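You operate a simulated robot arm through the tools that you are given. There is no shell and no other tool.

You are at the controls of a simulated robot arm. One attempt, no reset.

## Task
Put the orange and pepper from the weighing bench back, then lock the tray at MID.
Fine: each goes in the row of its kind; pull the pin, tilt the tray, push the pin home. Where these are worked on the way, their far stop is far enough and under half their travel is too little: lock pin.

Only the result counts: the job must be done as asked and must still hold three seconds after the hand-in. Knocking over, shifting, dropping, spilling or breaking anything else fails it.

## Robot
A 7-joint arm with a two-finger parallel gripper, fixed in place. Base frame: the origin is on the floor under the middle of its stand, x ahead of it, y to its left, z up. Units: mm, rad, N and s.
It reaches about 1524 mm from its shoulder. Its first joint turns from -2.601 to 2.601 rad. Payload 3.5 kg.
The TCP is the grasp point between the finger pads, 23 mm short of the fingertips. In the tool frame z runs along the fingers and y along their closing line. The gripper opens to 94 mm. The fingers are 38 mm wide and 10 mm thick; the gripper's body (54 by 96 mm) begins 39 mm behind the TCP.
Orientation is told as [roll, pitch, yaw] about the base's x, y, z axes, in that order, counted from this pose: with the fingers straight down and closing along the base's y, the tool's x points along the base's -x, its y along +y and its z along -z.

## Interface
- The arm moves only by the tool play_rows. Its argument "series" is a list of rows, each an object of numbers (a shift or turn left out is 0, a gripper value left out holds the last): "dx", "dy", "dz": the shift along the tool's x, y, z in mm; "rx", "ry", "rz": the turn, a rotation vector about the tool's x, y, z in rad; "grip": the finger opening in mm, from 0 to 94. In form: [{"dx": .., "dy": .., "dz": .., "rx": .., "ry": .., "rz": .., "grip": ..}, ...]. A call has 1 to 20 rows; each row shifts and turns the commanded pose from where the row before left it, along the tool's axes as they then stand. A row lasts 0.2 s, in which the tool goes at most 50 mm and 0.15 rad; a call with a longer step from one row to the next is refused whole, and so is a gripper value outside its range. Where a pose cannot be reached the arm comes as near as it can. A force on the tool above 50 N (or 10 N above the force at the start of the call, whichever is more), or a blocked arm, ends the call early, and 0.2 s more pass. The fingers move at their own pace (about 153 mm/s each) and stop on an object; they squeeze with about 26 N. The grip force told is the motor's: it shows also when the fingers shut on nothing. Time passes only in rows, and 0.2 s behind the last, so rows that do not move let the fingers close. It gives the time, the measured TCP pose, the force on the tool (base axes), the opening and the grip force at its end, in the units of the frame above (readings bear some noise), with the torque about the TCP (base axes, N m) and any sound that the robot's microphone picked up.
- Cameras (640 x 400 px; columns grow to the right, rows downward): "scene" is fixed at [399.5, 649.3, 1329.5]; the picture's right is [-0.36, -0.93, 0.00], its down [-0.73, 0.28, -0.62] and it looks along [0.58, -0.22, -0.78] (base axes); focal length 214 px, centre (320, 200). "wrist" rides on the gripper at [86, 16, -75] in the tool frame; the picture's right is [-0.18, 0.98, 0.00], its down [-0.58, -0.11, -0.81] and it looks along [-0.79, -0.15, 0.59] (tool axes); focal length 243 px, centre (320, 200).
- camera(camera): a new picture of that camera. It takes no simulated time.
- probe_pixels(camera, pixels): for up to 12 pixels [column, row] of the newest picture of that camera ("zoom" is the newest enlarged one), the place [x, y, z] in the base frame of the surface seen there, good to about 2 mm, but the place of the scene camera against the robot may be out by one fixed shift of up to 12 mm in any direction. It takes no simulated time.
- enlarge(camera, box): a new picture of the part [left, top, right, bottom] of that camera's present view, enlarged. It takes no simulated time.
- job_done(): hands the job in; it is judged then, once.

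Leave the gripper open and the arm clear of the work at the hand-in unless told otherwise.

The tools are called after "Request:" as a command line: name --argument value ..., lists and objects as JSON in quotes. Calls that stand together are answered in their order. play_rows: Moves the arm, as the interface text tells. Its arguments: {"type":"object","properties":{"series":{"type":"array","items":{"type":"object","properties":{"dx":{"type":"number"},"dy":{"type":"number"},"dz":{"type":"number"},"rx":{"type":"number"},"ry":{"type":"number"},"rz":{"type":"number"},"grip":{"type":"number"}}}}},"required":["series"]} The other tools are called the same way: camera (camera) takes a picture; probe_pixels (camera, pixels) gives the place of the surface under pixels of a picture; enlarge (camera, box) takes an enlarged picture of a part of a camera's view; job_done () hands the job in.

At the start:

```text
t: 0.0
ee_pos: [687.9, 366.5, 1129.6]
ee_rot: [0.0, 0.0, 0.0]
force: [-0.3, 0.3, 1.0]
moment: [0.0, 0.0, 0.0]
width: 94.0
grip_force: 0.0
```

scene: 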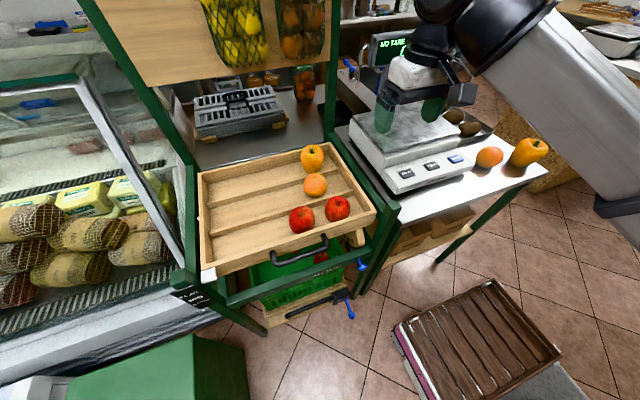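
wrist: 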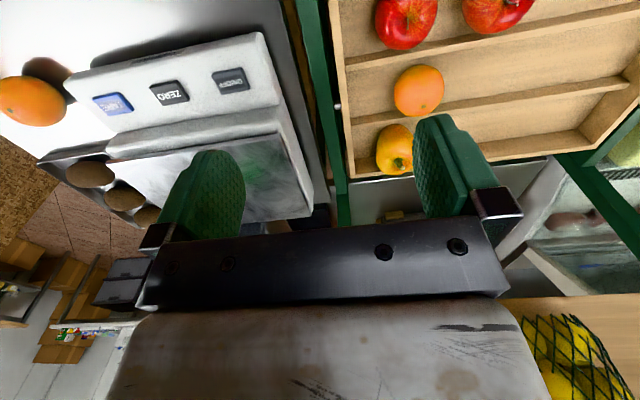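

I see a tray with three rows (pepper in the far row, orange in the middle row, two tomatoes or apples in the near row). An orange and a pepper lie on the bench near (490,157) and (530,152). I'll look closer at the tray, its pin and the bench.

Request:
enlarge --camera "scene" --box '[180, 130, 400, 330]'

Request:
enlarge --camera "scene" --box '[440, 100, 580, 200]'

Request:
enlarge --camera "scene" --box '[300, 210, 400, 330]'

```text
2.00 times, centred on (290, 230) of scene
```

zoom: 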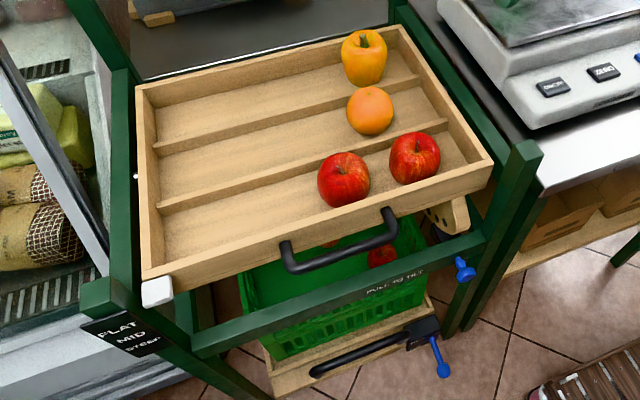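

```text
4.00 times, centred on (510, 150) of scene
```

zoom: 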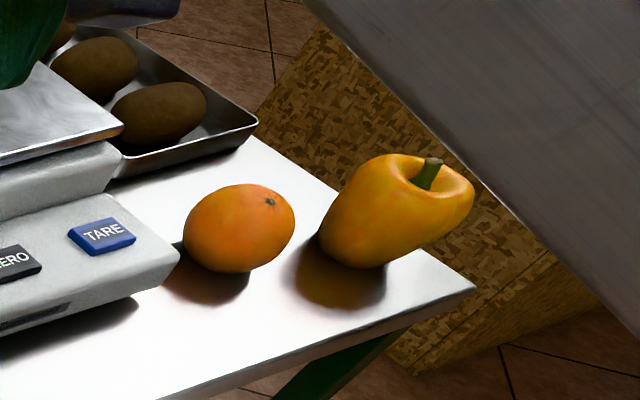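

```text
3.33 times, centred on (350, 270) of scene
```

zoom: 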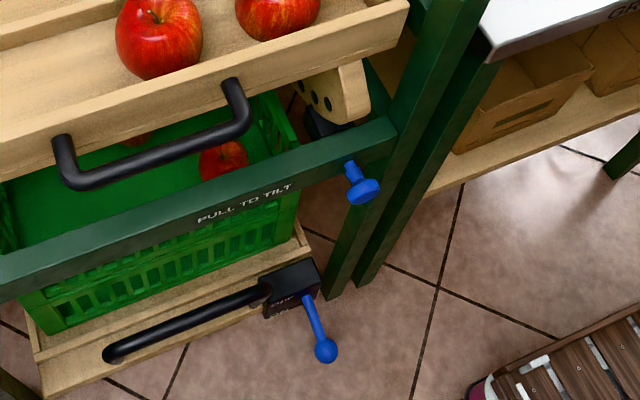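

The blue pin "PULL TO TILT" is at about (361,264), with a sector plate with holes behind it. The FLAT/MID/STEEP label is at the left. I'll look at the label and pin more closely and then probe the points.

Request:
enlarge --camera "scene" --box '[160, 260, 240, 310]'

Request:
enlarge --camera "scene" --box '[330, 220, 394, 300]'

Request:
enlarge --camera "wrist" --box '[320, 0, 640, 200]'

Request:
enlarge --camera "wrist" --box '[0, 0, 320, 200]'

Request:
probe_pixels --camera "scene" --pixels '[[490, 157], [530, 152], [312, 158], [315, 185], [302, 220], [337, 207], [362, 266], [352, 262], [361, 242], [208, 275], [327, 240], [275, 262]]'

```text
8.00 times, centred on (200, 285) of scene
```

zoom: 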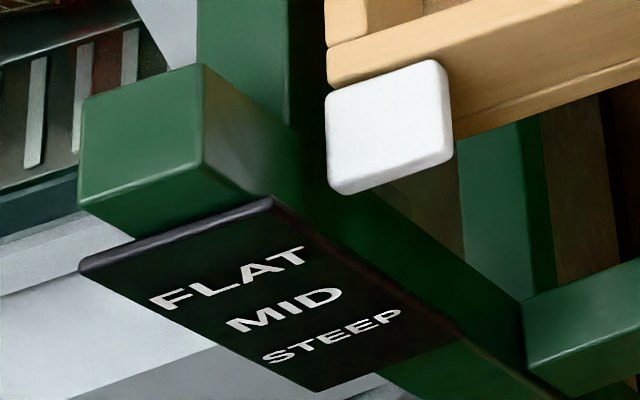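

```text
5.00 times, centred on (362, 260) of scene
```

zoom: 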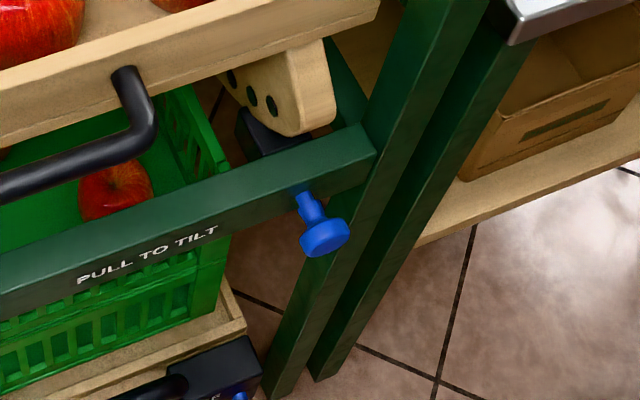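

```text
2.00 times, centred on (480, 100) of wrist
```

zoom: 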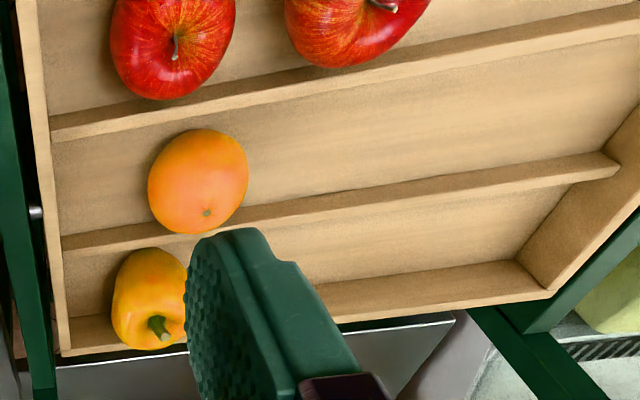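

```text
2.00 times, centred on (160, 100) of wrist
```

zoom: 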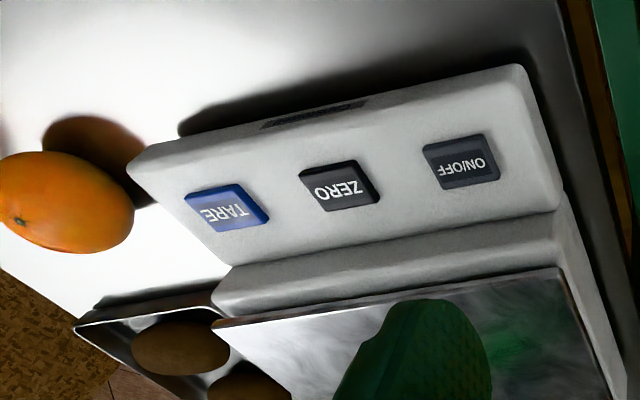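

```text
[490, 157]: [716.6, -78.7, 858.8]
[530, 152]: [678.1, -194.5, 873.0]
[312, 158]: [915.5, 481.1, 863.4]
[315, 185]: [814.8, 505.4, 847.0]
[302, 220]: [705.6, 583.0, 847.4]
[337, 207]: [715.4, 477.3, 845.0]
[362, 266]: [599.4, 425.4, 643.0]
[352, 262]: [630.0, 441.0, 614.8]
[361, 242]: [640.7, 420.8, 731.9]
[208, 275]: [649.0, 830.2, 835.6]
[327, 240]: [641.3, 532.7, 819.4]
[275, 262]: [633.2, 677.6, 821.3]
```

Next I'll probe the tray's outline, the dividers, the pin, the handle, the posts and the overhead shelf to learn the free space.

Request:
probe_pixels --camera "scene" --pixels '[[200, 180], [325, 140], [373, 210], [205, 268], [210, 215], [330, 178], [225, 240], [250, 195], [250, 215], [250, 235], [275, 175], [355, 200]]'

Request:
probe_pixels --camera "scene" --pixels '[[120, 60], [330, 5], [200, 75], [330, 60], [225, 50], [300, 40], [332, 110], [390, 215], [180, 150], [335, 130], [150, 80], [300, 75]]'

Request:
enlarge --camera "scene" --box '[60, 0, 380, 200]'

```text
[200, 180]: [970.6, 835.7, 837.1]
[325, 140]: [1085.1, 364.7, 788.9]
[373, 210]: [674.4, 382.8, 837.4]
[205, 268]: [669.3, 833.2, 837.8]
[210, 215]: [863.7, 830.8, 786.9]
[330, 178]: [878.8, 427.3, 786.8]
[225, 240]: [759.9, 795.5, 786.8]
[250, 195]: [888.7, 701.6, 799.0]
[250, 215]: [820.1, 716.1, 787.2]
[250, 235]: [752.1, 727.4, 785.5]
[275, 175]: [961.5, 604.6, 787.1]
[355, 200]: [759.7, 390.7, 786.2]
```

```text
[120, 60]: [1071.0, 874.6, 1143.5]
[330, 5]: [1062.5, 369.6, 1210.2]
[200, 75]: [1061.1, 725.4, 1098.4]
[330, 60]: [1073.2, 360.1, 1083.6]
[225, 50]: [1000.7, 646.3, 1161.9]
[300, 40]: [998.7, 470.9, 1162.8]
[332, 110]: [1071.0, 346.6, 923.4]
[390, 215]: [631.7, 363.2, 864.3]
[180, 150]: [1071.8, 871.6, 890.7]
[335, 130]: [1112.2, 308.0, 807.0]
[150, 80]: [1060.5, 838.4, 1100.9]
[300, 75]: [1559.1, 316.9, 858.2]
```

```text
2.00 times, centred on (220, 100) of scene
```

zoom: 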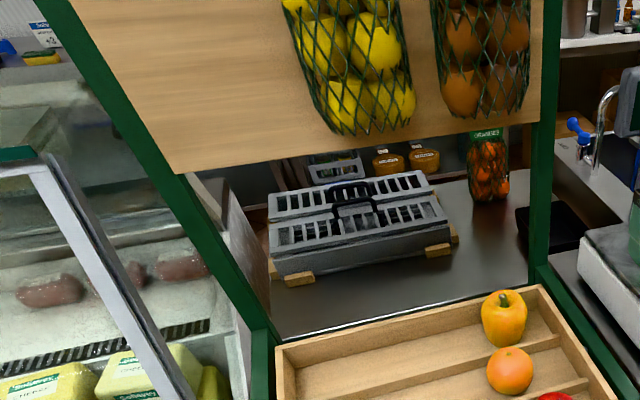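

Tray: floor z≈787, wall top z≈837, rows along y. I'll compare the wrist probes with the scene probes at shared features (buttons TARE, ZERO, ON/OFF, apples, tray corners) to find the scene camera's shift.

Request:
probe_pixels --camera "wrist" --pixels '[[113, 103], [169, 92], [230, 80], [419, 90], [395, 150], [30, 100], [353, 175], [345, 60], [600, 85], [350, 121], [347, 110], [340, 105]]'

Request:
probe_pixels --camera "scene" --pixels '[[456, 159], [432, 166], [406, 173], [447, 190], [480, 172], [547, 168], [500, 190], [540, 182], [505, 165], [520, 166], [350, 140], [545, 140]]'

```text
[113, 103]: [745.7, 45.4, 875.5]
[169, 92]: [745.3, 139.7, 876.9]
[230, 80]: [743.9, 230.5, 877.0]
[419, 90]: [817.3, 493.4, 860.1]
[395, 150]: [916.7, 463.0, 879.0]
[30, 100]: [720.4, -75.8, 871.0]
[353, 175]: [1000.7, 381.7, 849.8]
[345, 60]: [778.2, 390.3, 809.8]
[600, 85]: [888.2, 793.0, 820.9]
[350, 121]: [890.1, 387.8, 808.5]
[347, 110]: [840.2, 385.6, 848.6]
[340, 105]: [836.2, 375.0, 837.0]
```

```text
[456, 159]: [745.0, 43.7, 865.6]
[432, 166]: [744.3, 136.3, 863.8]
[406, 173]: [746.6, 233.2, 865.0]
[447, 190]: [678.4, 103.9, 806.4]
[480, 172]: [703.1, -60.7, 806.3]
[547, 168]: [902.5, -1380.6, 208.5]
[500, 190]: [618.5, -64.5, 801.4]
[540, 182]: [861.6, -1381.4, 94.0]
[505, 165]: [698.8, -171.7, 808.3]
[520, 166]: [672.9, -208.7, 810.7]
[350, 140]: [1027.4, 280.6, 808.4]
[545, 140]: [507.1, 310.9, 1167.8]
```

The scene camera reads about 11.5 mm low in z, and x and y agree. So the true tray floor is ≈798, its wall top ≈849 and the bench ≈818. I'm moving the arm at constant height to over the bench near the orange and pepper, to view them with the wrist camera.

Request:
play_rows --series '[{"dx": 6.8, "dy": -47.6, "grip": 94}, {"dx": 6.8, "dy": -47.6}, {"dx": 6.8, "dy": -47.6}, {"dx": 6.8, "dy": -47.6}, {"dx": 6.8, "dy": -47.6}, {"dx": 6.8, "dy": -47.6}, {"dx": 6.8, "dy": -47.6}, {"dx": 6.8, "dy": -47.6}, {"dx": 6.8, "dy": -47.6}, {"dx": 6.8, "dy": -47.6}, {}]'

Request:
camera --camera "wrist"

Request:
camera --camera "scene"

```text
t: 0.9
ee_pos: [672.9, 209.7, 1115.2]
ee_rot: [0.006, -0.011, -0.023]
force: [-0.8, 14.2, -3.4]
moment: [-1.33, -0.38, -1.36]
width: 93.9
grip_force: 0.0
out of reach, approached as far as the arm can: row 2, 3, 4
stopped in row 4: the force on the tool passed its limit at 76 N (the readings are from after the stop); the commanded pose is now the measured one
```

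```text
taken
```

wrist: 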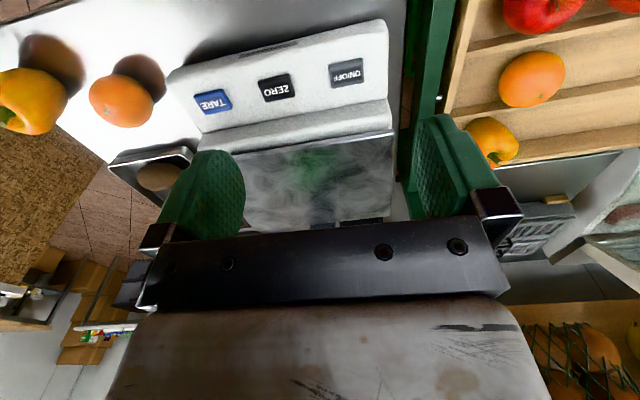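

```text
taken
```

scene: 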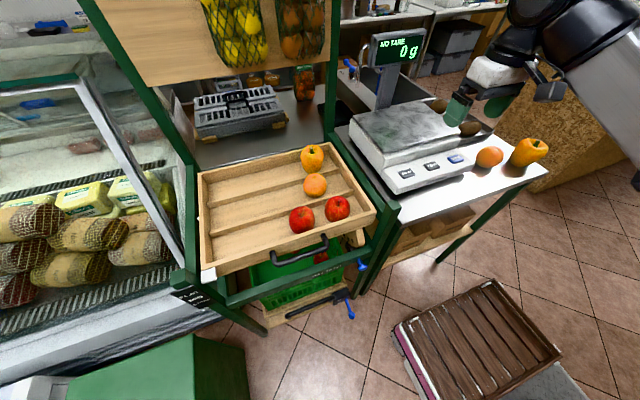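

The call stopped at (673,210,1115) with 76 N, and the poses were reported as out of reach. Nothing in the pictures looks touched. I'll hold still for one row to see whether a force remains.

Request:
play_rows --series '[{}]'

Request:
probe_pixels --camera "scene" --pixels '[[394, 50], [375, 90], [530, 40], [500, 70], [560, 85], [600, 80], [480, 110], [635, 180], [455, 110], [580, 20], [525, 15], [500, 95]]'

Request:
enlarge --camera "scene" --box '[400, 0, 640, 200]'

```text
t: 1.3
ee_pos: [672.5, 208.7, 1114.9]
ee_rot: [0.007, -0.01, -0.022]
force: [0.2, 19.4, -6.8]
moment: [-1.91, -0.68, -2.01]
width: 93.9
grip_force: 0.1
```

```text
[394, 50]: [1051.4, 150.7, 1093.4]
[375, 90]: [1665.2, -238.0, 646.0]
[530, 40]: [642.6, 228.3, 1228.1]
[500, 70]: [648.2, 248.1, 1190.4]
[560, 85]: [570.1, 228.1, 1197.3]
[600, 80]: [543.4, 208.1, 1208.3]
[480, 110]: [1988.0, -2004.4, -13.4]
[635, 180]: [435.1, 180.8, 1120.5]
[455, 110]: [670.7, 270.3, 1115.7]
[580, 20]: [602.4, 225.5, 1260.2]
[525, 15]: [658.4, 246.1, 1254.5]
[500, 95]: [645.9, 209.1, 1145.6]
```

```text
2.00 times, centred on (520, 100) of scene
```

zoom: 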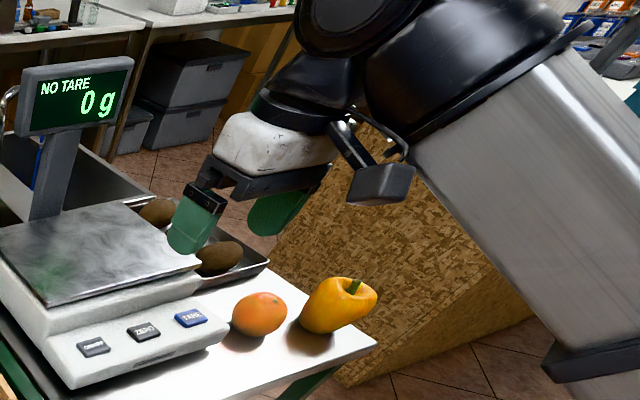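

A steady 19 N remains. In the enlarged view the wrist camera's box (around (380,185)) is pressed against the forearm, so the arm is folded into itself. I'll back off by reversing (+y and outward +x), then look at the fruit from there.

Request:
play_rows --series '[{"dx": -20, "dy": 10}, {"dx": -30}, {"dx": -40}, {"dx": -40}, {}]'

Request:
camera --camera "wrist"

Request:
enlarge --camera "scene" --box '[400, 0, 640, 200]'

```text
t: 2.5
ee_pos: [803.6, 216.0, 1114.3]
ee_rot: [0.007, -0.011, -0.019]
force: [-0.9, -0.6, -0.9]
moment: [0.04, -0.02, -0.04]
width: 94.0
grip_force: 0.1
```

```text
taken
```

wrist: 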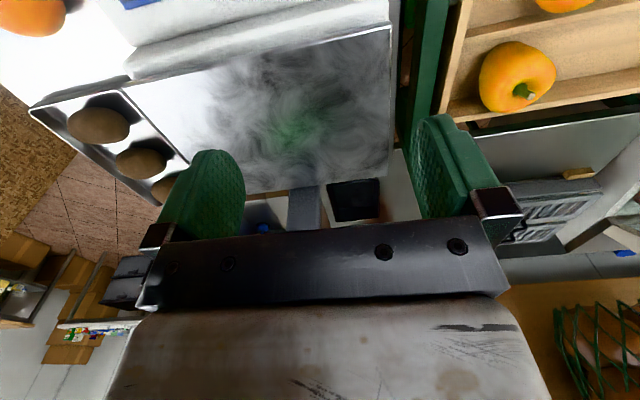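

```text
2.00 times, centred on (520, 100) of scene
```

zoom: 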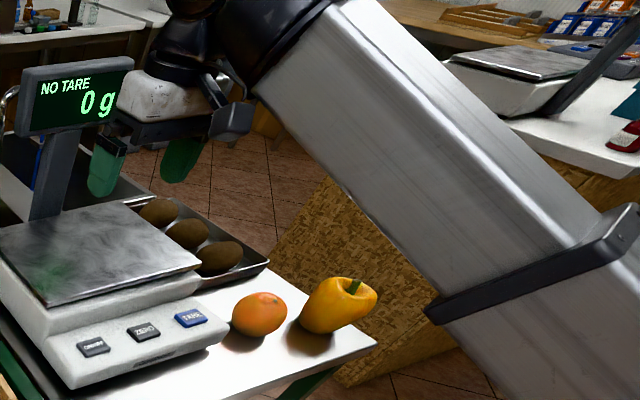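

The force is gone. I'll now travel along −y at x≈805 (radius ~800, similar to the start) until I'm behind the orange and pepper. Smaller steps will show any problem early.

Request:
play_rows --series '[{"dy": -40}, {"dy": -40}, {"dy": -40}, {"dy": -40}, {"dy": -40}, {"dy": -40}, {"dy": -40}, {"dy": -20}, {}]'

Request:
camera --camera "wrist"

Request:
camera --camera "scene"

```text
t: 3.0
ee_pos: [802.6, 163.8, 1116.2]
ee_rot: [0.009, -0.022, -0.028]
force: [2.2, -2.6, -4.0]
moment: [0.17, -0.2, 0.21]
width: 94.1
grip_force: 0.2
stopped in row 2: the force on the tool passed its limit at 59 N (the readings are from after the stop); the commanded pose is now the measured one
```

```text
taken
```

wrist: 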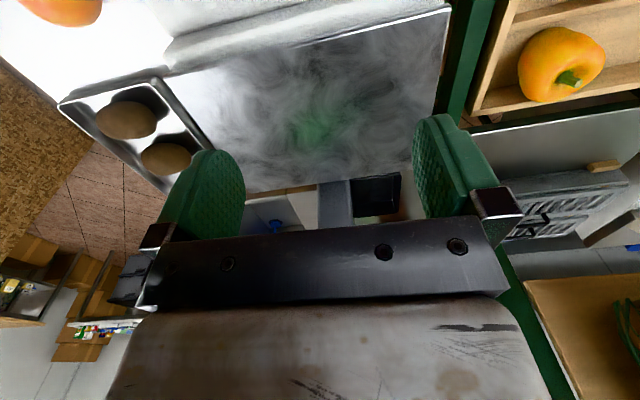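

```text
taken
```

scene: 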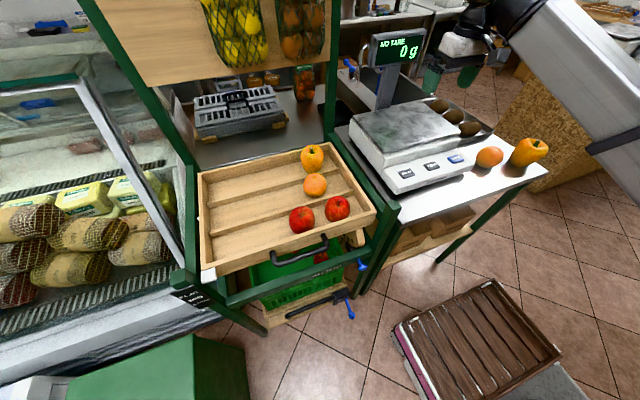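

It stopped again, now with almost no residual force, so this was likely a jerk from a sudden joint motion. I'll hold still once, then go slowly in 12 mm rows.

Request:
play_rows --series '[{}, {"dy": -6}, {"dy": -10}, {"dy": -12}, {"dy": -12}, {"dy": -12}, {"dy": -12}, {"dy": -6}, {}]'

Request:
enlarge --camera "scene" --box '[400, 0, 640, 200]'

```text
t: 4.3
ee_pos: [801.2, 123.2, 1114.9]
ee_rot: [0.009, -0.029, -0.033]
force: [2.5, -1.7, -6.8]
moment: [0.02, -0.31, 0.08]
width: 94.0
grip_force: 0.2
stopped in row 6: the force on the tool passed its limit at 52 N (the readings are from after the stop); the commanded pose is now the measured one
```

```text
2.00 times, centred on (520, 100) of scene
```

zoom: 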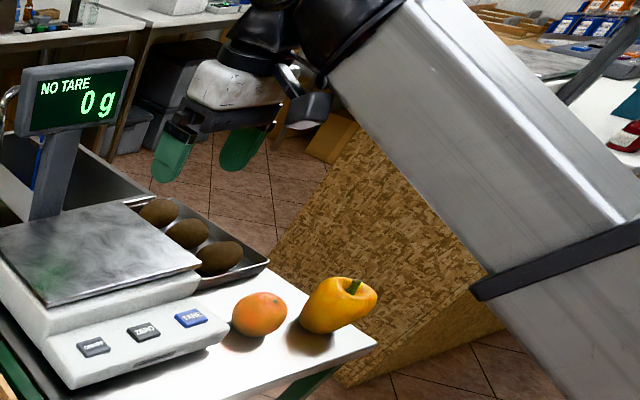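

The gradual build-up and the picture show the camera box pressing on the forearm again, because the tool keeps yaw 0 while the arm swings. I'll step outward a little and turn the tool clockwise seen from above (tool rz+), so the camera moves to the +y side away from the forearm.

Request:
play_rows --series '[{"dx": -10, "dy": 5}, {"dx": -20}, {"dx": -10, "rz": 0.08}, {"rz": 0.14}, {"rz": 0.14}, {"rz": 0.14}, {"rz": 0.14}, {"rz": 0.14}, {"rz": 0.14}, {"rz": 0.14}, {"rz": 0.14}, {"rz": 0.14}, {"rz": 0.14}, {"rz": 0.08}, {}]'

Request:
camera --camera "wrist"

Request:
enlarge --camera "scene" --box '[400, 0, 640, 200]'

```text
t: 7.5
ee_pos: [841.1, 126.2, 1116.5]
ee_rot: [0.026, 0.01, -1.595]
force: [0.9, -0.5, 0.3]
moment: [0.01, -0.03, -0.02]
width: 94.2
grip_force: 0.0
```

```text
taken
```

wrist: 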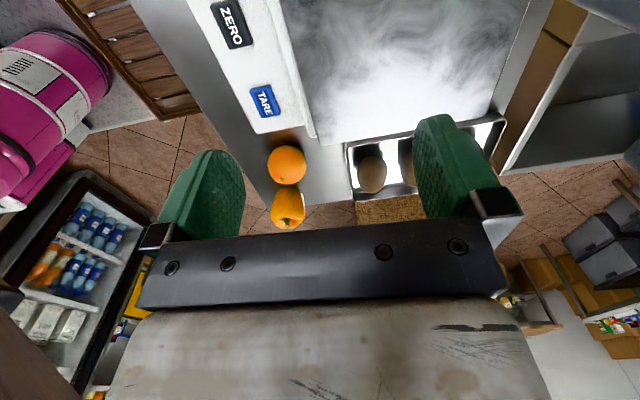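

```text
2.00 times, centred on (520, 100) of scene
```

zoom: 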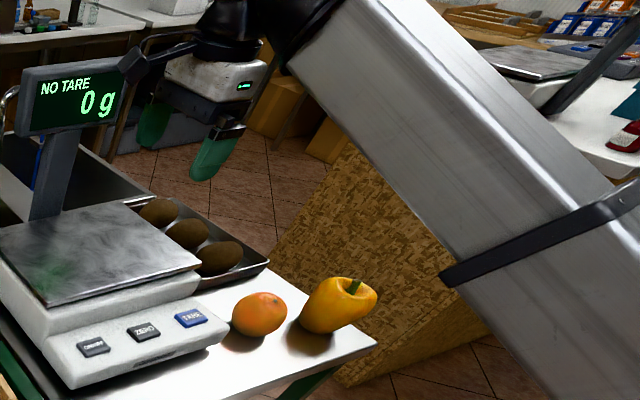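

Now the camera looks along −y and sees the orange (287,165) and the pepper (287,208). With this yaw, tool dx = base +y, dy = base +x, dz = down. I'll move toward x≈705, y≈60, z≈1060 in moderate steps.

Request:
play_rows --series '[{"dx": -4, "dy": -8, "dz": 3}, {"dx": -8, "dy": -16, "dz": 7}, {"dx": -8, "dy": -16, "dz": 7}, {"dx": -8, "dy": -16, "dz": 7}, {"dx": -8, "dy": -16, "dz": 7}, {"dx": -8, "dy": -16, "dz": 7}, {"dx": -8, "dy": -16, "dz": 7}, {"dx": -8, "dy": -16, "dz": 7}, {"dx": -6, "dy": -10, "dz": 4}, {"dy": -6}, {}]'

Request:
camera --camera "wrist"

Request:
enlarge --camera "scene" --box '[400, 0, 640, 200]'

```text
t: 9.9
ee_pos: [706.5, 64.0, 1054.9]
ee_rot: [0.027, 0.008, -1.594]
force: [0.0, 0.5, 0.6]
moment: [0.04, 0.0, 0.02]
width: 94.1
grip_force: 0.0
```

```text
taken
```

wrist: 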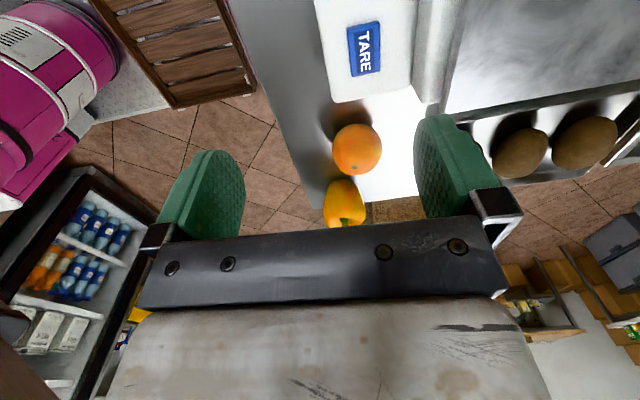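

```text
2.00 times, centred on (520, 100) of scene
```

zoom: 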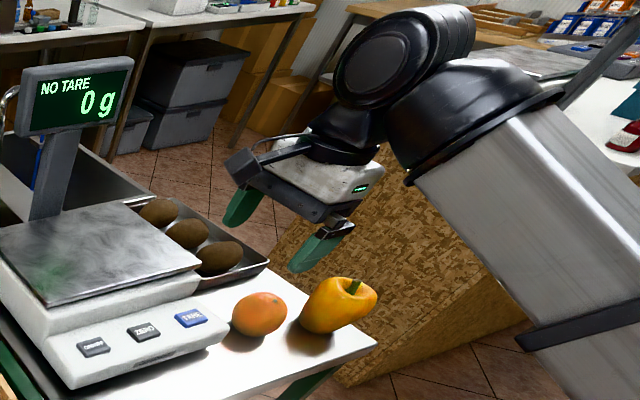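

No contact now. I'll look closely at the fruit with the wrist camera and probe their outlines.

Request:
enlarge --camera "wrist" --box '[280, 80, 440, 240]'

Request:
probe_pixels --camera "wrist" --pixels '[[357, 150], [357, 128], [336, 150], [378, 150], [344, 200], [344, 185], [328, 205], [362, 205], [344, 222], [391, 130], [310, 160], [390, 180]]'

```text
2.50 times, centred on (360, 160) of wrist
```

zoom: 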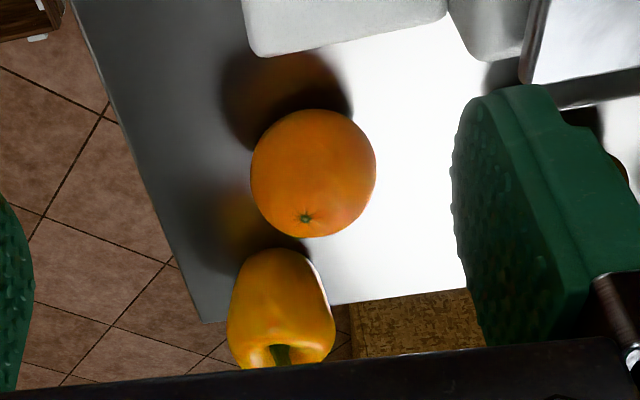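

```text
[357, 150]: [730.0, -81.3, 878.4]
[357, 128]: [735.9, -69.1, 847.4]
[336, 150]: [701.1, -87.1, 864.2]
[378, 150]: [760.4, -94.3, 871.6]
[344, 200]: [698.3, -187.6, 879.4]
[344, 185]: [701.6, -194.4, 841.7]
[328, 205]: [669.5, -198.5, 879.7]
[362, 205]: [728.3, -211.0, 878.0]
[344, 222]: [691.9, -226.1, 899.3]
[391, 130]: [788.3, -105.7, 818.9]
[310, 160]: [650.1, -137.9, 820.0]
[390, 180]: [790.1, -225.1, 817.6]
```

The orange is centred near (731,−106,855) with about 75 mm diameter. The pepper is ~78 mm wide in x, centred near x≈699. I'll probe the pepper's shape in more detail from the scene zoom.

Request:
enlarge --camera "scene" --box '[500, 130, 564, 170]'

Request:
probe_pixels --camera "zoom" --pixels '[[100, 200], [150, 250], [200, 150], [200, 200], [200, 270], [250, 100], [280, 150], [330, 250], [400, 200], [480, 150], [440, 110], [350, 130]]'

```text
10.00 times, centred on (532, 150) of scene
```

zoom: 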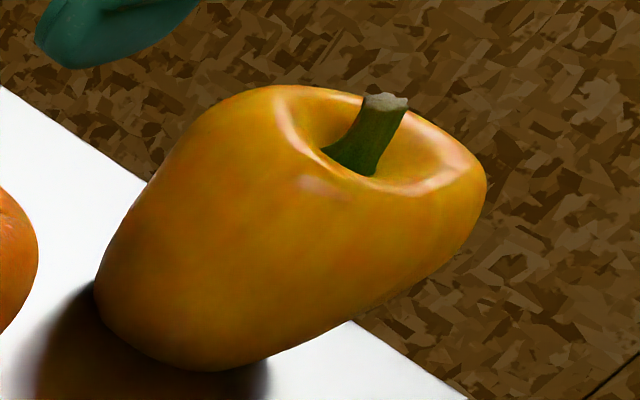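

```text
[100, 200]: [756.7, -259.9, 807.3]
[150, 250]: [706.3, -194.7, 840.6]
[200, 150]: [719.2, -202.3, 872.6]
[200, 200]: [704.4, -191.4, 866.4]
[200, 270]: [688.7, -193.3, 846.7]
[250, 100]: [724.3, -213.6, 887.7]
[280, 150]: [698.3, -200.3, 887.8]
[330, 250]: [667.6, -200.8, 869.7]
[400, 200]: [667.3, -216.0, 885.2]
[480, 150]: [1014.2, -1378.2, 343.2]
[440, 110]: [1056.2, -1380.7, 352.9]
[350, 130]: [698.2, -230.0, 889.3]
```

The pepper stands upright, centred near (698,−227), rim at about z≈900. Next I'll check how close the scale and kiwi tray come to the finger and camera positions for the orange grasp.

Request:
probe_pixels --camera "scene" --pixels '[[494, 131], [493, 134], [461, 133], [470, 141], [484, 162], [450, 180], [483, 137], [475, 139], [465, 127], [420, 130]]'

Request:
probe_pixels --camera "wrist" --pixels '[[406, 95], [415, 105], [330, 98], [440, 90], [468, 118], [470, 122], [520, 110], [600, 92], [480, 60], [398, 115]]'

```text
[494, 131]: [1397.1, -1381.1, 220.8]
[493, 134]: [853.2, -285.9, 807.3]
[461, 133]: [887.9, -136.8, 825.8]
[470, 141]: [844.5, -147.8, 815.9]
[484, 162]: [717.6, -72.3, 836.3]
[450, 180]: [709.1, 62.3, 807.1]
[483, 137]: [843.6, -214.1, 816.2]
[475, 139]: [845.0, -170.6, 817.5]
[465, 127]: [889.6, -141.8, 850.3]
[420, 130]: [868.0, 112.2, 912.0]
```

```text
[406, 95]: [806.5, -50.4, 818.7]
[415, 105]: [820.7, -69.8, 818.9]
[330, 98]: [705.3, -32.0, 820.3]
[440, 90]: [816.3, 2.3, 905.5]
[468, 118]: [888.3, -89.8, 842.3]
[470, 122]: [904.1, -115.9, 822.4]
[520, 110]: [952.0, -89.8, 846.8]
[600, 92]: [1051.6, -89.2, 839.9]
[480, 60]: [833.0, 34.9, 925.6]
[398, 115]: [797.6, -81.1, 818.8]
```

There is room: the kiwi tray begins at x≈840, the platter edge at x≈815 for y≥0. I'm moving over the orange at (731,−106), then down to z≈960 to look again.

Request:
play_rows --series '[{"dx": -8, "dy": 2}, {"dx": -18, "dy": 3}, {"dx": -20, "dy": 3.4}, {"dx": -20, "dy": 3.4}, {"dx": -20, "dy": 3.4}, {"dx": -20, "dy": 3.4}, {"dx": -20, "dy": 3.4}, {"dx": -20, "dy": 3.4}, {"dx": -15, "dy": 2}, {"dx": -8.4, "dy": 1}, {"dz": 10}, {"dz": 20}, {"dz": 20}, {"dz": 20}, {"dz": 15}, {"dz": 10}, {}]'

Request:
camera --camera "wrist"

Request:
enlarge --camera "scene" --box '[400, 0, 640, 200]'

```text
t: 13.5
ee_pos: [734.1, -106.0, 960.7]
ee_rot: [0.026, 0.01, -1.594]
force: [0.9, 0.1, -0.1]
moment: [0.01, 0.0, -0.02]
width: 94.0
grip_force: 0.2
```

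```text
taken
```

wrist: 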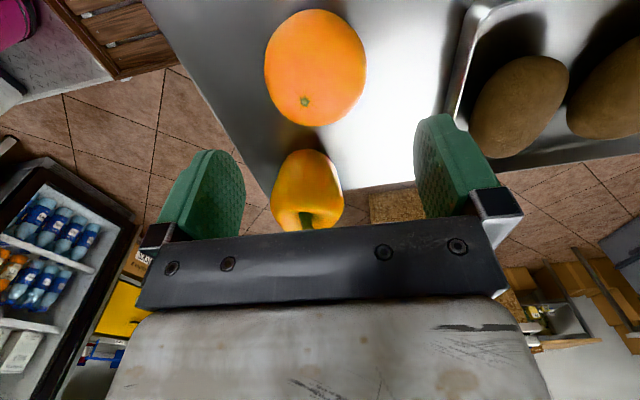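

```text
2.00 times, centred on (520, 100) of scene
```

zoom: 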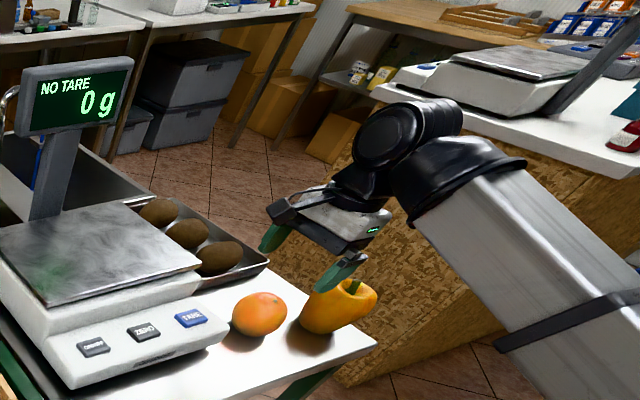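

The orange is at (316,67) and the pepper at (307,190). I'll probe both to refine their centres.

Request:
probe_pixels --camera "wrist" --pixels '[[316, 67], [275, 67], [357, 67], [316, 20], [316, 110], [307, 190], [280, 190], [335, 190], [307, 165], [305, 220], [307, 155]]'

```text
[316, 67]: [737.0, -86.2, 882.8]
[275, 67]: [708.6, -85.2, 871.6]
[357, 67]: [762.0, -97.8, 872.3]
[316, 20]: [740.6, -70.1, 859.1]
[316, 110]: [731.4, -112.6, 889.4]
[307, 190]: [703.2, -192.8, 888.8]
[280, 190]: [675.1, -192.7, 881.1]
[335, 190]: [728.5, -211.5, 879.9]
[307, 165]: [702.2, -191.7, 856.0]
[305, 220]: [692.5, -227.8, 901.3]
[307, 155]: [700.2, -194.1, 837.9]
```

The sphere fit gives the orange's centre at about (733.5,−105.5,853), right under the TCP. I'll descend to z≈855, correcting the slight tilt drift, and close on it.

Request:
play_rows --series '[{"dz": 10, "dx": -0.3}, {"dz": 18, "dx": -0.5}, {"dz": 18, "dx": -0.5}, {"dz": 18, "dx": -0.4}, {"dz": 16, "dx": -0.4}, {"dz": 12, "dx": -0.4}, {"dz": 8}, {"dz": 5}, {}]'

Request:
camera --camera "wrist"

Request:
enlarge --camera "scene" --box '[400, 70, 560, 200]'

```text
t: 15.5
ee_pos: [735.4, -105.8, 854.3]
ee_rot: [0.027, 0.009, -1.594]
force: [0.3, -0.1, -0.8]
moment: [0.03, -0.01, 0.01]
width: 94.0
grip_force: 0.1
```

```text
taken
```

wrist: 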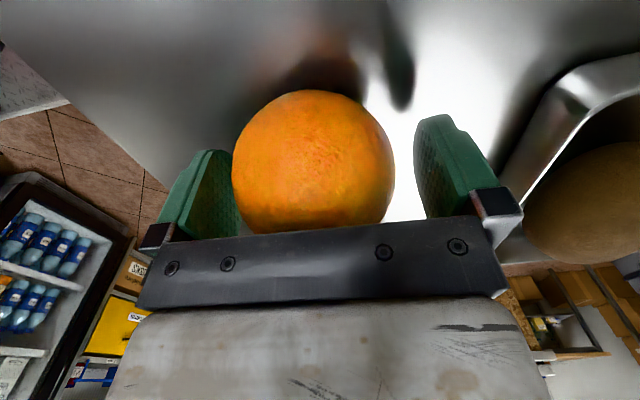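

```text
3.08 times, centred on (480, 135) of scene
```

zoom: 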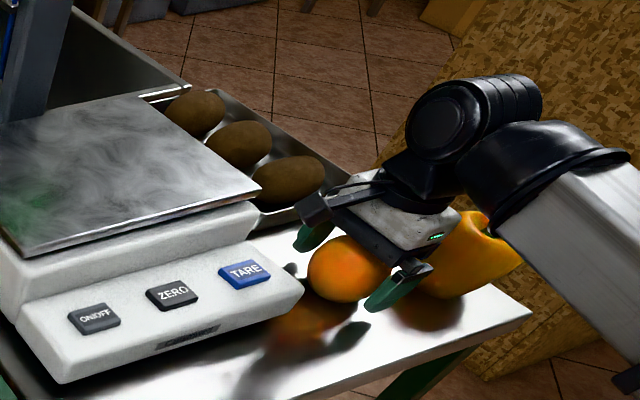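

The orange sits between the fingers, slightly toward the left one (−x). I'll shift 2 mm to −x and close.

Request:
play_rows --series '[{"dy": -2}, {"grip": 84}, {"grip": 74}, {"grip": 60}, {"grip": 50}, {}, {}]'

Request:
camera --camera "wrist"

```text
t: 17.1
ee_pos: [733.1, -105.6, 856.0]
ee_rot: [0.026, 0.009, -1.593]
force: [-1.4, -0.4, 1.4]
moment: [0.01, 0.14, 0.01]
width: 73.4
grip_force: 26.4
```

```text
taken
```

wrist: 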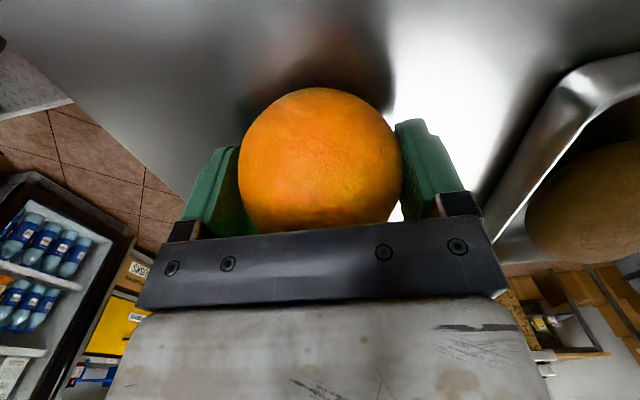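

Gripped: width 73.4 mm, 26 N. I'm lifting straight up about 200 mm with a gentle ramp.

Request:
play_rows --series '[{"dz": -4}, {"dz": -8}, {"dz": -14}, {"dz": -18}, {"dz": -20}, {"dz": -20}, {"dz": -20}, {"dz": -20}, {"dz": -20}, {"dz": -20}, {"dz": -18}, {"dz": -12}, {"dz": -6}, {}]'

Request:
camera --camera "scene"

```text
t: 20.1
ee_pos: [728.7, -107.9, 1054.8]
ee_rot: [0.027, 0.009, -1.593]
force: [0.5, -0.3, -2.1]
moment: [0.01, 0.0, 0.04]
width: 73.2
grip_force: 26.0
```

```text
taken
```

scene: 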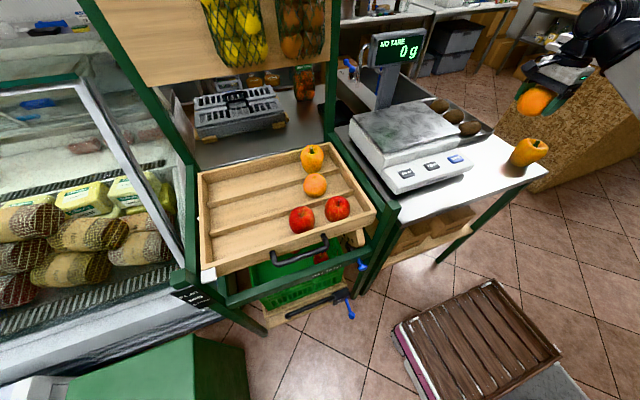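

The orange is held. I'm moving across to over the middle tray row near (815,620), staying at z≈1055 with the same tool yaw.

Request:
play_rows --series '[{"dx": 8, "dy": 2}, {"dx": 22, "dy": 3}, {"dx": 36, "dy": 4}, {"dx": 45, "dy": 4}, {"dx": 45, "dy": 4}, {"dx": 45, "dy": 4}, {"dx": 45, "dy": 4}, {"dx": 45, "dy": 4}, {"dx": 45, "dy": 4}, {"dx": 45, "dy": 4}, {"dx": 45, "dy": 4}, {"dx": 45, "dy": 4}, {"dx": 45, "dy": 4}, {"dx": 45, "dy": 4}, {"dx": 45, "dy": 4}, {"dx": 45, "dy": 4}, {"dx": 38, "dy": 4}, {"dx": 24, "dy": 3}, {"dx": 12, "dy": 2}, {"dx": 3}]'

Request:
camera --camera "scene"

Request:
camera --camera "wrist"

```text
t: 24.3
ee_pos: [815.9, 619.5, 1064.1]
ee_rot: [0.026, 0.009, -1.593]
force: [-1.1, -0.7, -2.4]
moment: [0.02, -0.02, 0.01]
width: 73.0
grip_force: 26.9
```

```text
taken
```

scene: 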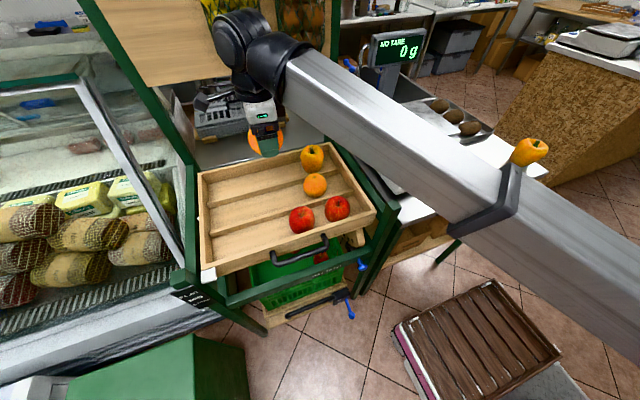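

```text
taken
```

wrist: 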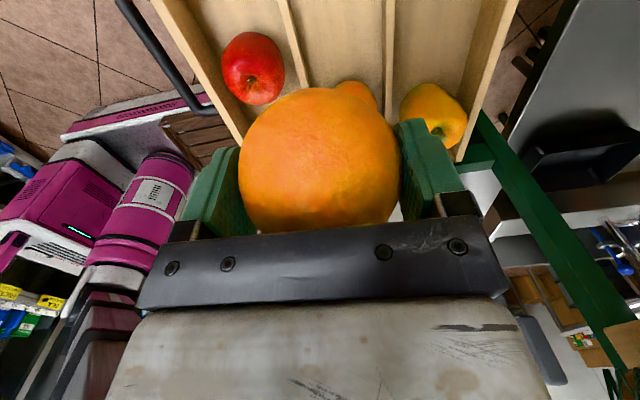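

The orange is over the tray. I'll turn the tool back to yaw 0 so the fingers close along y, which fits along the row, and remove the small tilt.

Request:
play_rows --series '[{"rz": -0.06}, {"rz": -0.12}, {"rz": -0.14}, {"rz": -0.14}, {"rz": -0.14}, {"rz": -0.14}, {"rz": -0.14}, {"rz": -0.14}, {"rz": -0.14}, {"rz": -0.14}, {"rz": -0.14}, {"rz": -0.1}, {"rz": -0.053}, {"rx": 0.026, "ry": -0.009}, {}]'

Request:
camera --camera "wrist"

Request:
camera --camera "scene"

```text
t: 27.5
ee_pos: [814.6, 618.2, 1063.3]
ee_rot: [-0.017, -0.036, 0.0]
force: [-0.7, 0.3, -1.3]
moment: [0.0, -0.01, 0.0]
width: 73.4
grip_force: 26.0
```

```text
taken
```

wrist: 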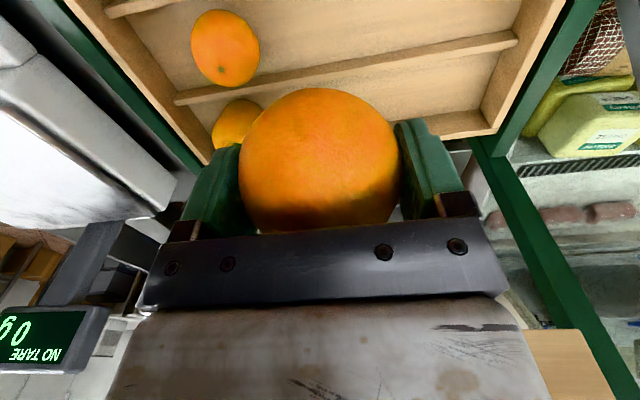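

```text
taken
```

scene: 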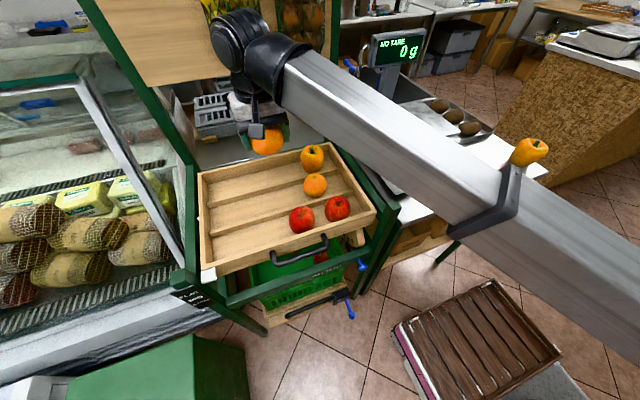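

I'll probe the dividers and the rims in this wrist view to get the exact row centres.

Request:
probe_pixels --camera "wrist" --pixels '[[200, 92], [330, 68], [450, 46], [505, 36], [130, 8], [450, 55], [450, 40], [440, 125], [440, 133], [560, 30], [420, 20], [225, 45]]'

Request:
enlarge --camera "wrist" --box '[60, 0, 580, 170]'

Request:
probe_pixels --camera "scene" --pixels '[[230, 195], [230, 191], [230, 220], [230, 224], [260, 183], [260, 212], [260, 216], [300, 200], [215, 170], [240, 165]]'

```text
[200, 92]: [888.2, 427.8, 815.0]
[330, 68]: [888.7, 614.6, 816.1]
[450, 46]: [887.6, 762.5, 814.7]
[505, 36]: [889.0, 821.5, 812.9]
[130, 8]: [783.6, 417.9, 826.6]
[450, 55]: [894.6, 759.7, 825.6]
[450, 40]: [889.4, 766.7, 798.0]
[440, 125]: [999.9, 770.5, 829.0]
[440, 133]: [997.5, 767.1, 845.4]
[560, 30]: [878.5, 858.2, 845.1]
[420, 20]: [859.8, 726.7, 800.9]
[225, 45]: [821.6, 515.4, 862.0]
```

```text
1.23 times, centred on (320, 85) of wrist
```

zoom: 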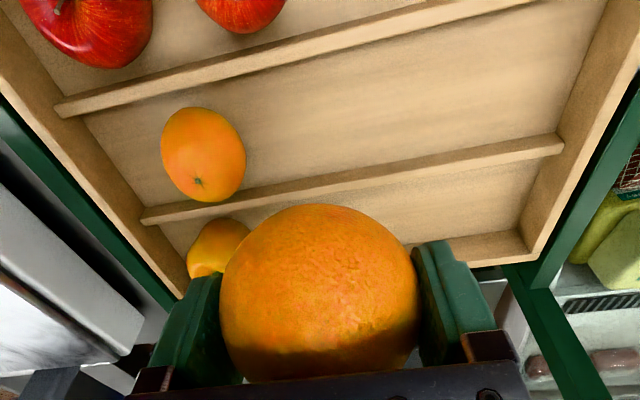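

```text
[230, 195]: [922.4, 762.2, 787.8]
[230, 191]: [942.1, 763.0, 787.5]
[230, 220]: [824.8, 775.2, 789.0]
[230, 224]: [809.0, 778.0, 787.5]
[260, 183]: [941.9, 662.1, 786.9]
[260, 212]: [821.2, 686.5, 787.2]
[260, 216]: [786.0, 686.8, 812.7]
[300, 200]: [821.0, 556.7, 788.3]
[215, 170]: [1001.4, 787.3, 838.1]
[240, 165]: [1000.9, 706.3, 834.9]
```

The middle row spans x≈793–888 (divider tops z≈826, floor ≈798.5) and the far row x≈898–988. I'll level the tool, move to (838,640) and lower the orange to z≈860 first.

Request:
play_rows --series '[{"dx": -8, "dy": 7, "rx": -0.017, "ry": 0.036}, {"dx": -8, "dy": 8}, {"dx": -7.4, "dy": 6.8}, {"dz": 10}, {"dz": 20}, {"dz": 28}, {"dz": 30}, {"dz": 30}, {"dz": 30}, {"dz": 25}, {"dz": 18}, {"dz": 9}, {"dz": 3}, {}]'

Request:
camera --camera "wrist"

Request:
enlarge --camera "scene" --box '[180, 60, 400, 280]'

```text
t: 30.5
ee_pos: [837.4, 639.9, 861.4]
ee_rot: [-0.002, 0.002, 0.0]
force: [-0.4, -0.6, -1.2]
moment: [-0.02, 0.0, -0.01]
width: 73.2
grip_force: 26.0
```

```text
taken
```

wrist: 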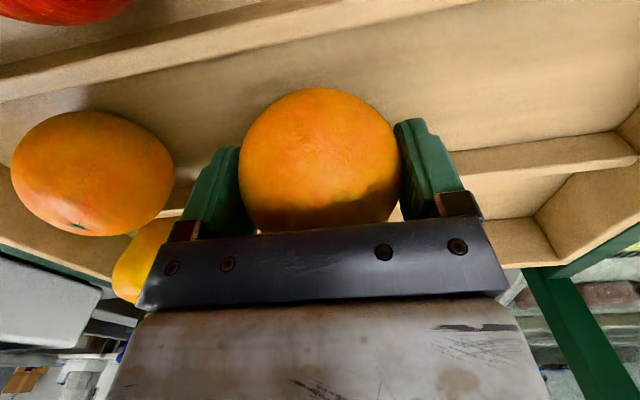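

```text
1.82 times, centred on (290, 170) of scene
```

zoom: 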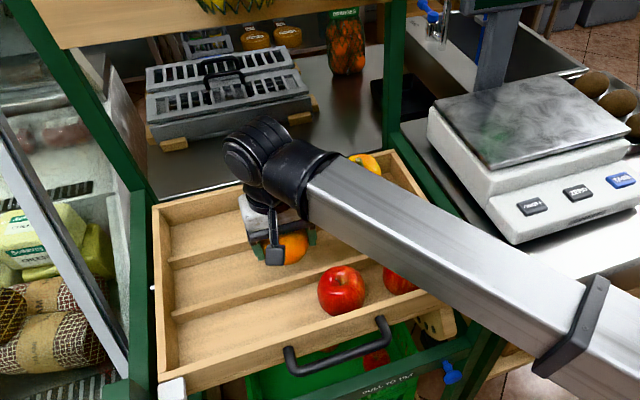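

The orange is in the middle row above the floor. Before going lower, I'll check that the forearm clears the front post, the apples and the bench.

Request:
probe_pixels --camera "zoom" --pixels '[[300, 200], [330, 170], [330, 215], [400, 225], [400, 270], [480, 270], [540, 290], [480, 315], [530, 345], [560, 340], [620, 340], [600, 390]]'

```text
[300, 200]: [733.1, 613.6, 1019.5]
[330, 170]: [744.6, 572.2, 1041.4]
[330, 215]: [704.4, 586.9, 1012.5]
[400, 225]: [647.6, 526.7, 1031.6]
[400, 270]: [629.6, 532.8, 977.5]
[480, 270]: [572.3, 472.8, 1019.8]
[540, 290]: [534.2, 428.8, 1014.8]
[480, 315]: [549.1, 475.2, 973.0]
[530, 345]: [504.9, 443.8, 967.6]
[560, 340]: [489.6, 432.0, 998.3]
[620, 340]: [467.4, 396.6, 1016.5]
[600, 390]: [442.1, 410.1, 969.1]
```

The forearm is nearly level with its underside at about z≈960 or more. That clears the post (≈876) and the apples. I'll lower the orange the last 23 mm to z≈838 slowly.

Request:
play_rows --series '[{"dz": 5}, {"dz": 7}, {"dz": 6}, {"dz": 3}, {"dz": 2}, {}]'

Request:
camera --camera "wrist"

```text
t: 31.9
ee_pos: [837.7, 641.2, 838.2]
ee_rot: [-0.002, 0.0, -0.002]
force: [-0.1, -0.3, -2.1]
moment: [-0.03, -0.04, 0.0]
width: 73.0
grip_force: 26.4
```

```text
taken
```

wrist: 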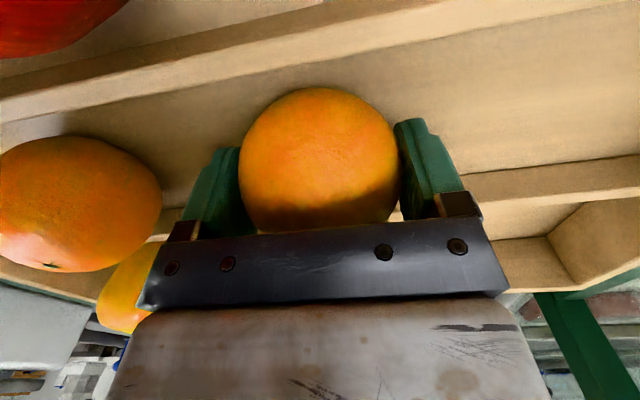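

No contact with the floor yet (force is just the weight). I'll lower 1 mm at a time.

Request:
play_rows --series '[{"dz": 1}, {"dz": 1}, {}]'

```text
t: 32.7
ee_pos: [838.2, 640.2, 836.4]
ee_rot: [-0.002, -0.001, 0.0]
force: [0.0, 1.3, -2.1]
moment: [0.01, 0.0, 0.0]
width: 72.9
grip_force: 25.7
```

Request:
play_rows --series '[{"dz": 1}, {"dz": 1}, {}]'

```text
t: 33.5
ee_pos: [838.8, 640.8, 836.1]
ee_rot: [0.002, 0.0, -0.002]
force: [3.3, -0.4, 19.7]
moment: [-0.25, 0.28, -0.02]
width: 73.3
grip_force: 25.7
```

Contact felt (≈20 N upward), so the orange touches the floor at TCP z≈836. I'll relieve 1 mm, then open slowly.

Request:
play_rows --series '[{"dz": -1.2}, {"grip": 76}, {"grip": 80}, {"grip": 86}, {"grip": 94}, {}, {}]'

Request:
camera --camera "wrist"

```text
t: 35.1
ee_pos: [837.7, 640.6, 835.2]
ee_rot: [0.0, 0.001, 0.0]
force: [-0.1, -0.4, -0.3]
moment: [0.0, -0.01, 0.04]
width: 94.1
grip_force: 0.0
```

```text
taken
```

wrist: 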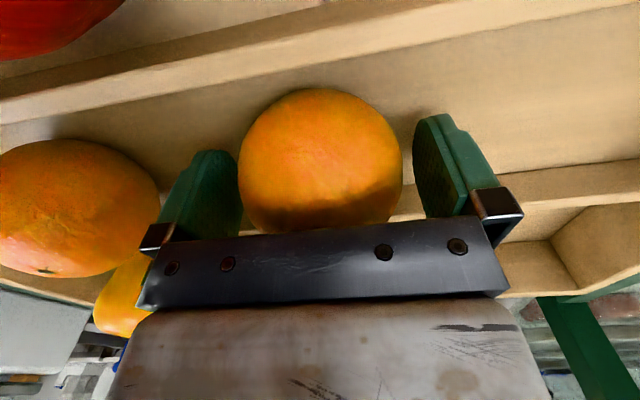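

The orange is released and stays put. I'll lift straight up and then turn the tool to yaw −90° for the trip back.

Request:
play_rows --series '[{"dz": -5}, {"dz": -12}, {"dz": -20}, {"dz": -30}, {"dz": -35}, {"dz": -35}, {"dz": -35}, {"dz": -30}, {"dz": -18}, {"dz": -8}, {}]'

Request:
camera --camera "wrist"

Request:
camera --camera "scene"

```text
t: 37.5
ee_pos: [837.5, 640.5, 1062.9]
ee_rot: [0.001, 0.0, 0.0]
force: [-0.1, 0.2, 0.0]
moment: [0.02, -0.03, -0.03]
width: 93.9
grip_force: 0.0
```

```text
taken
```

wrist: 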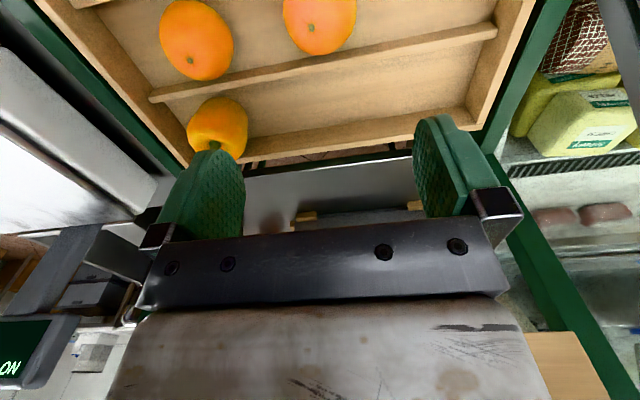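

```text
taken
```

scene: 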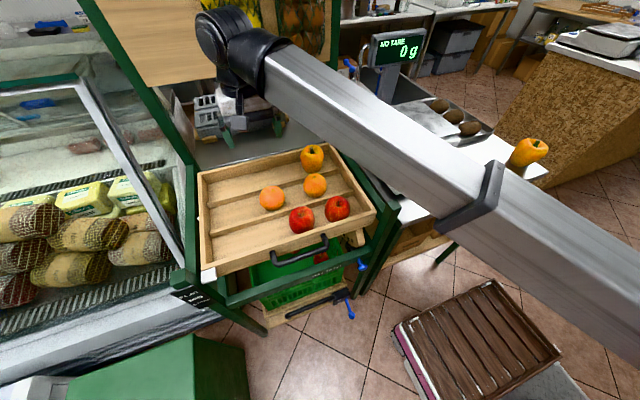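

The orange rests in the middle row. I'm turning the tool to yaw −90° in place before returning for the pepper.

Request:
play_rows --series '[{"rz": 0.06}, {"rz": 0.12}, {"rz": 0.14}, {"rz": 0.14}, {"rz": 0.14}, {"rz": 0.14}, {"rz": 0.14}, {"rz": 0.14}, {"rz": 0.14}, {"rz": 0.14}, {"rz": 0.14}, {"rz": 0.09}, {"rz": 0.04}, {}]'

```text
t: 40.5
ee_pos: [838.0, 639.6, 1064.0]
ee_rot: [0.0, -0.001, -1.573]
force: [0.2, -0.1, -0.3]
moment: [-0.02, -0.02, 0.03]
width: 94.1
grip_force: 0.0
```

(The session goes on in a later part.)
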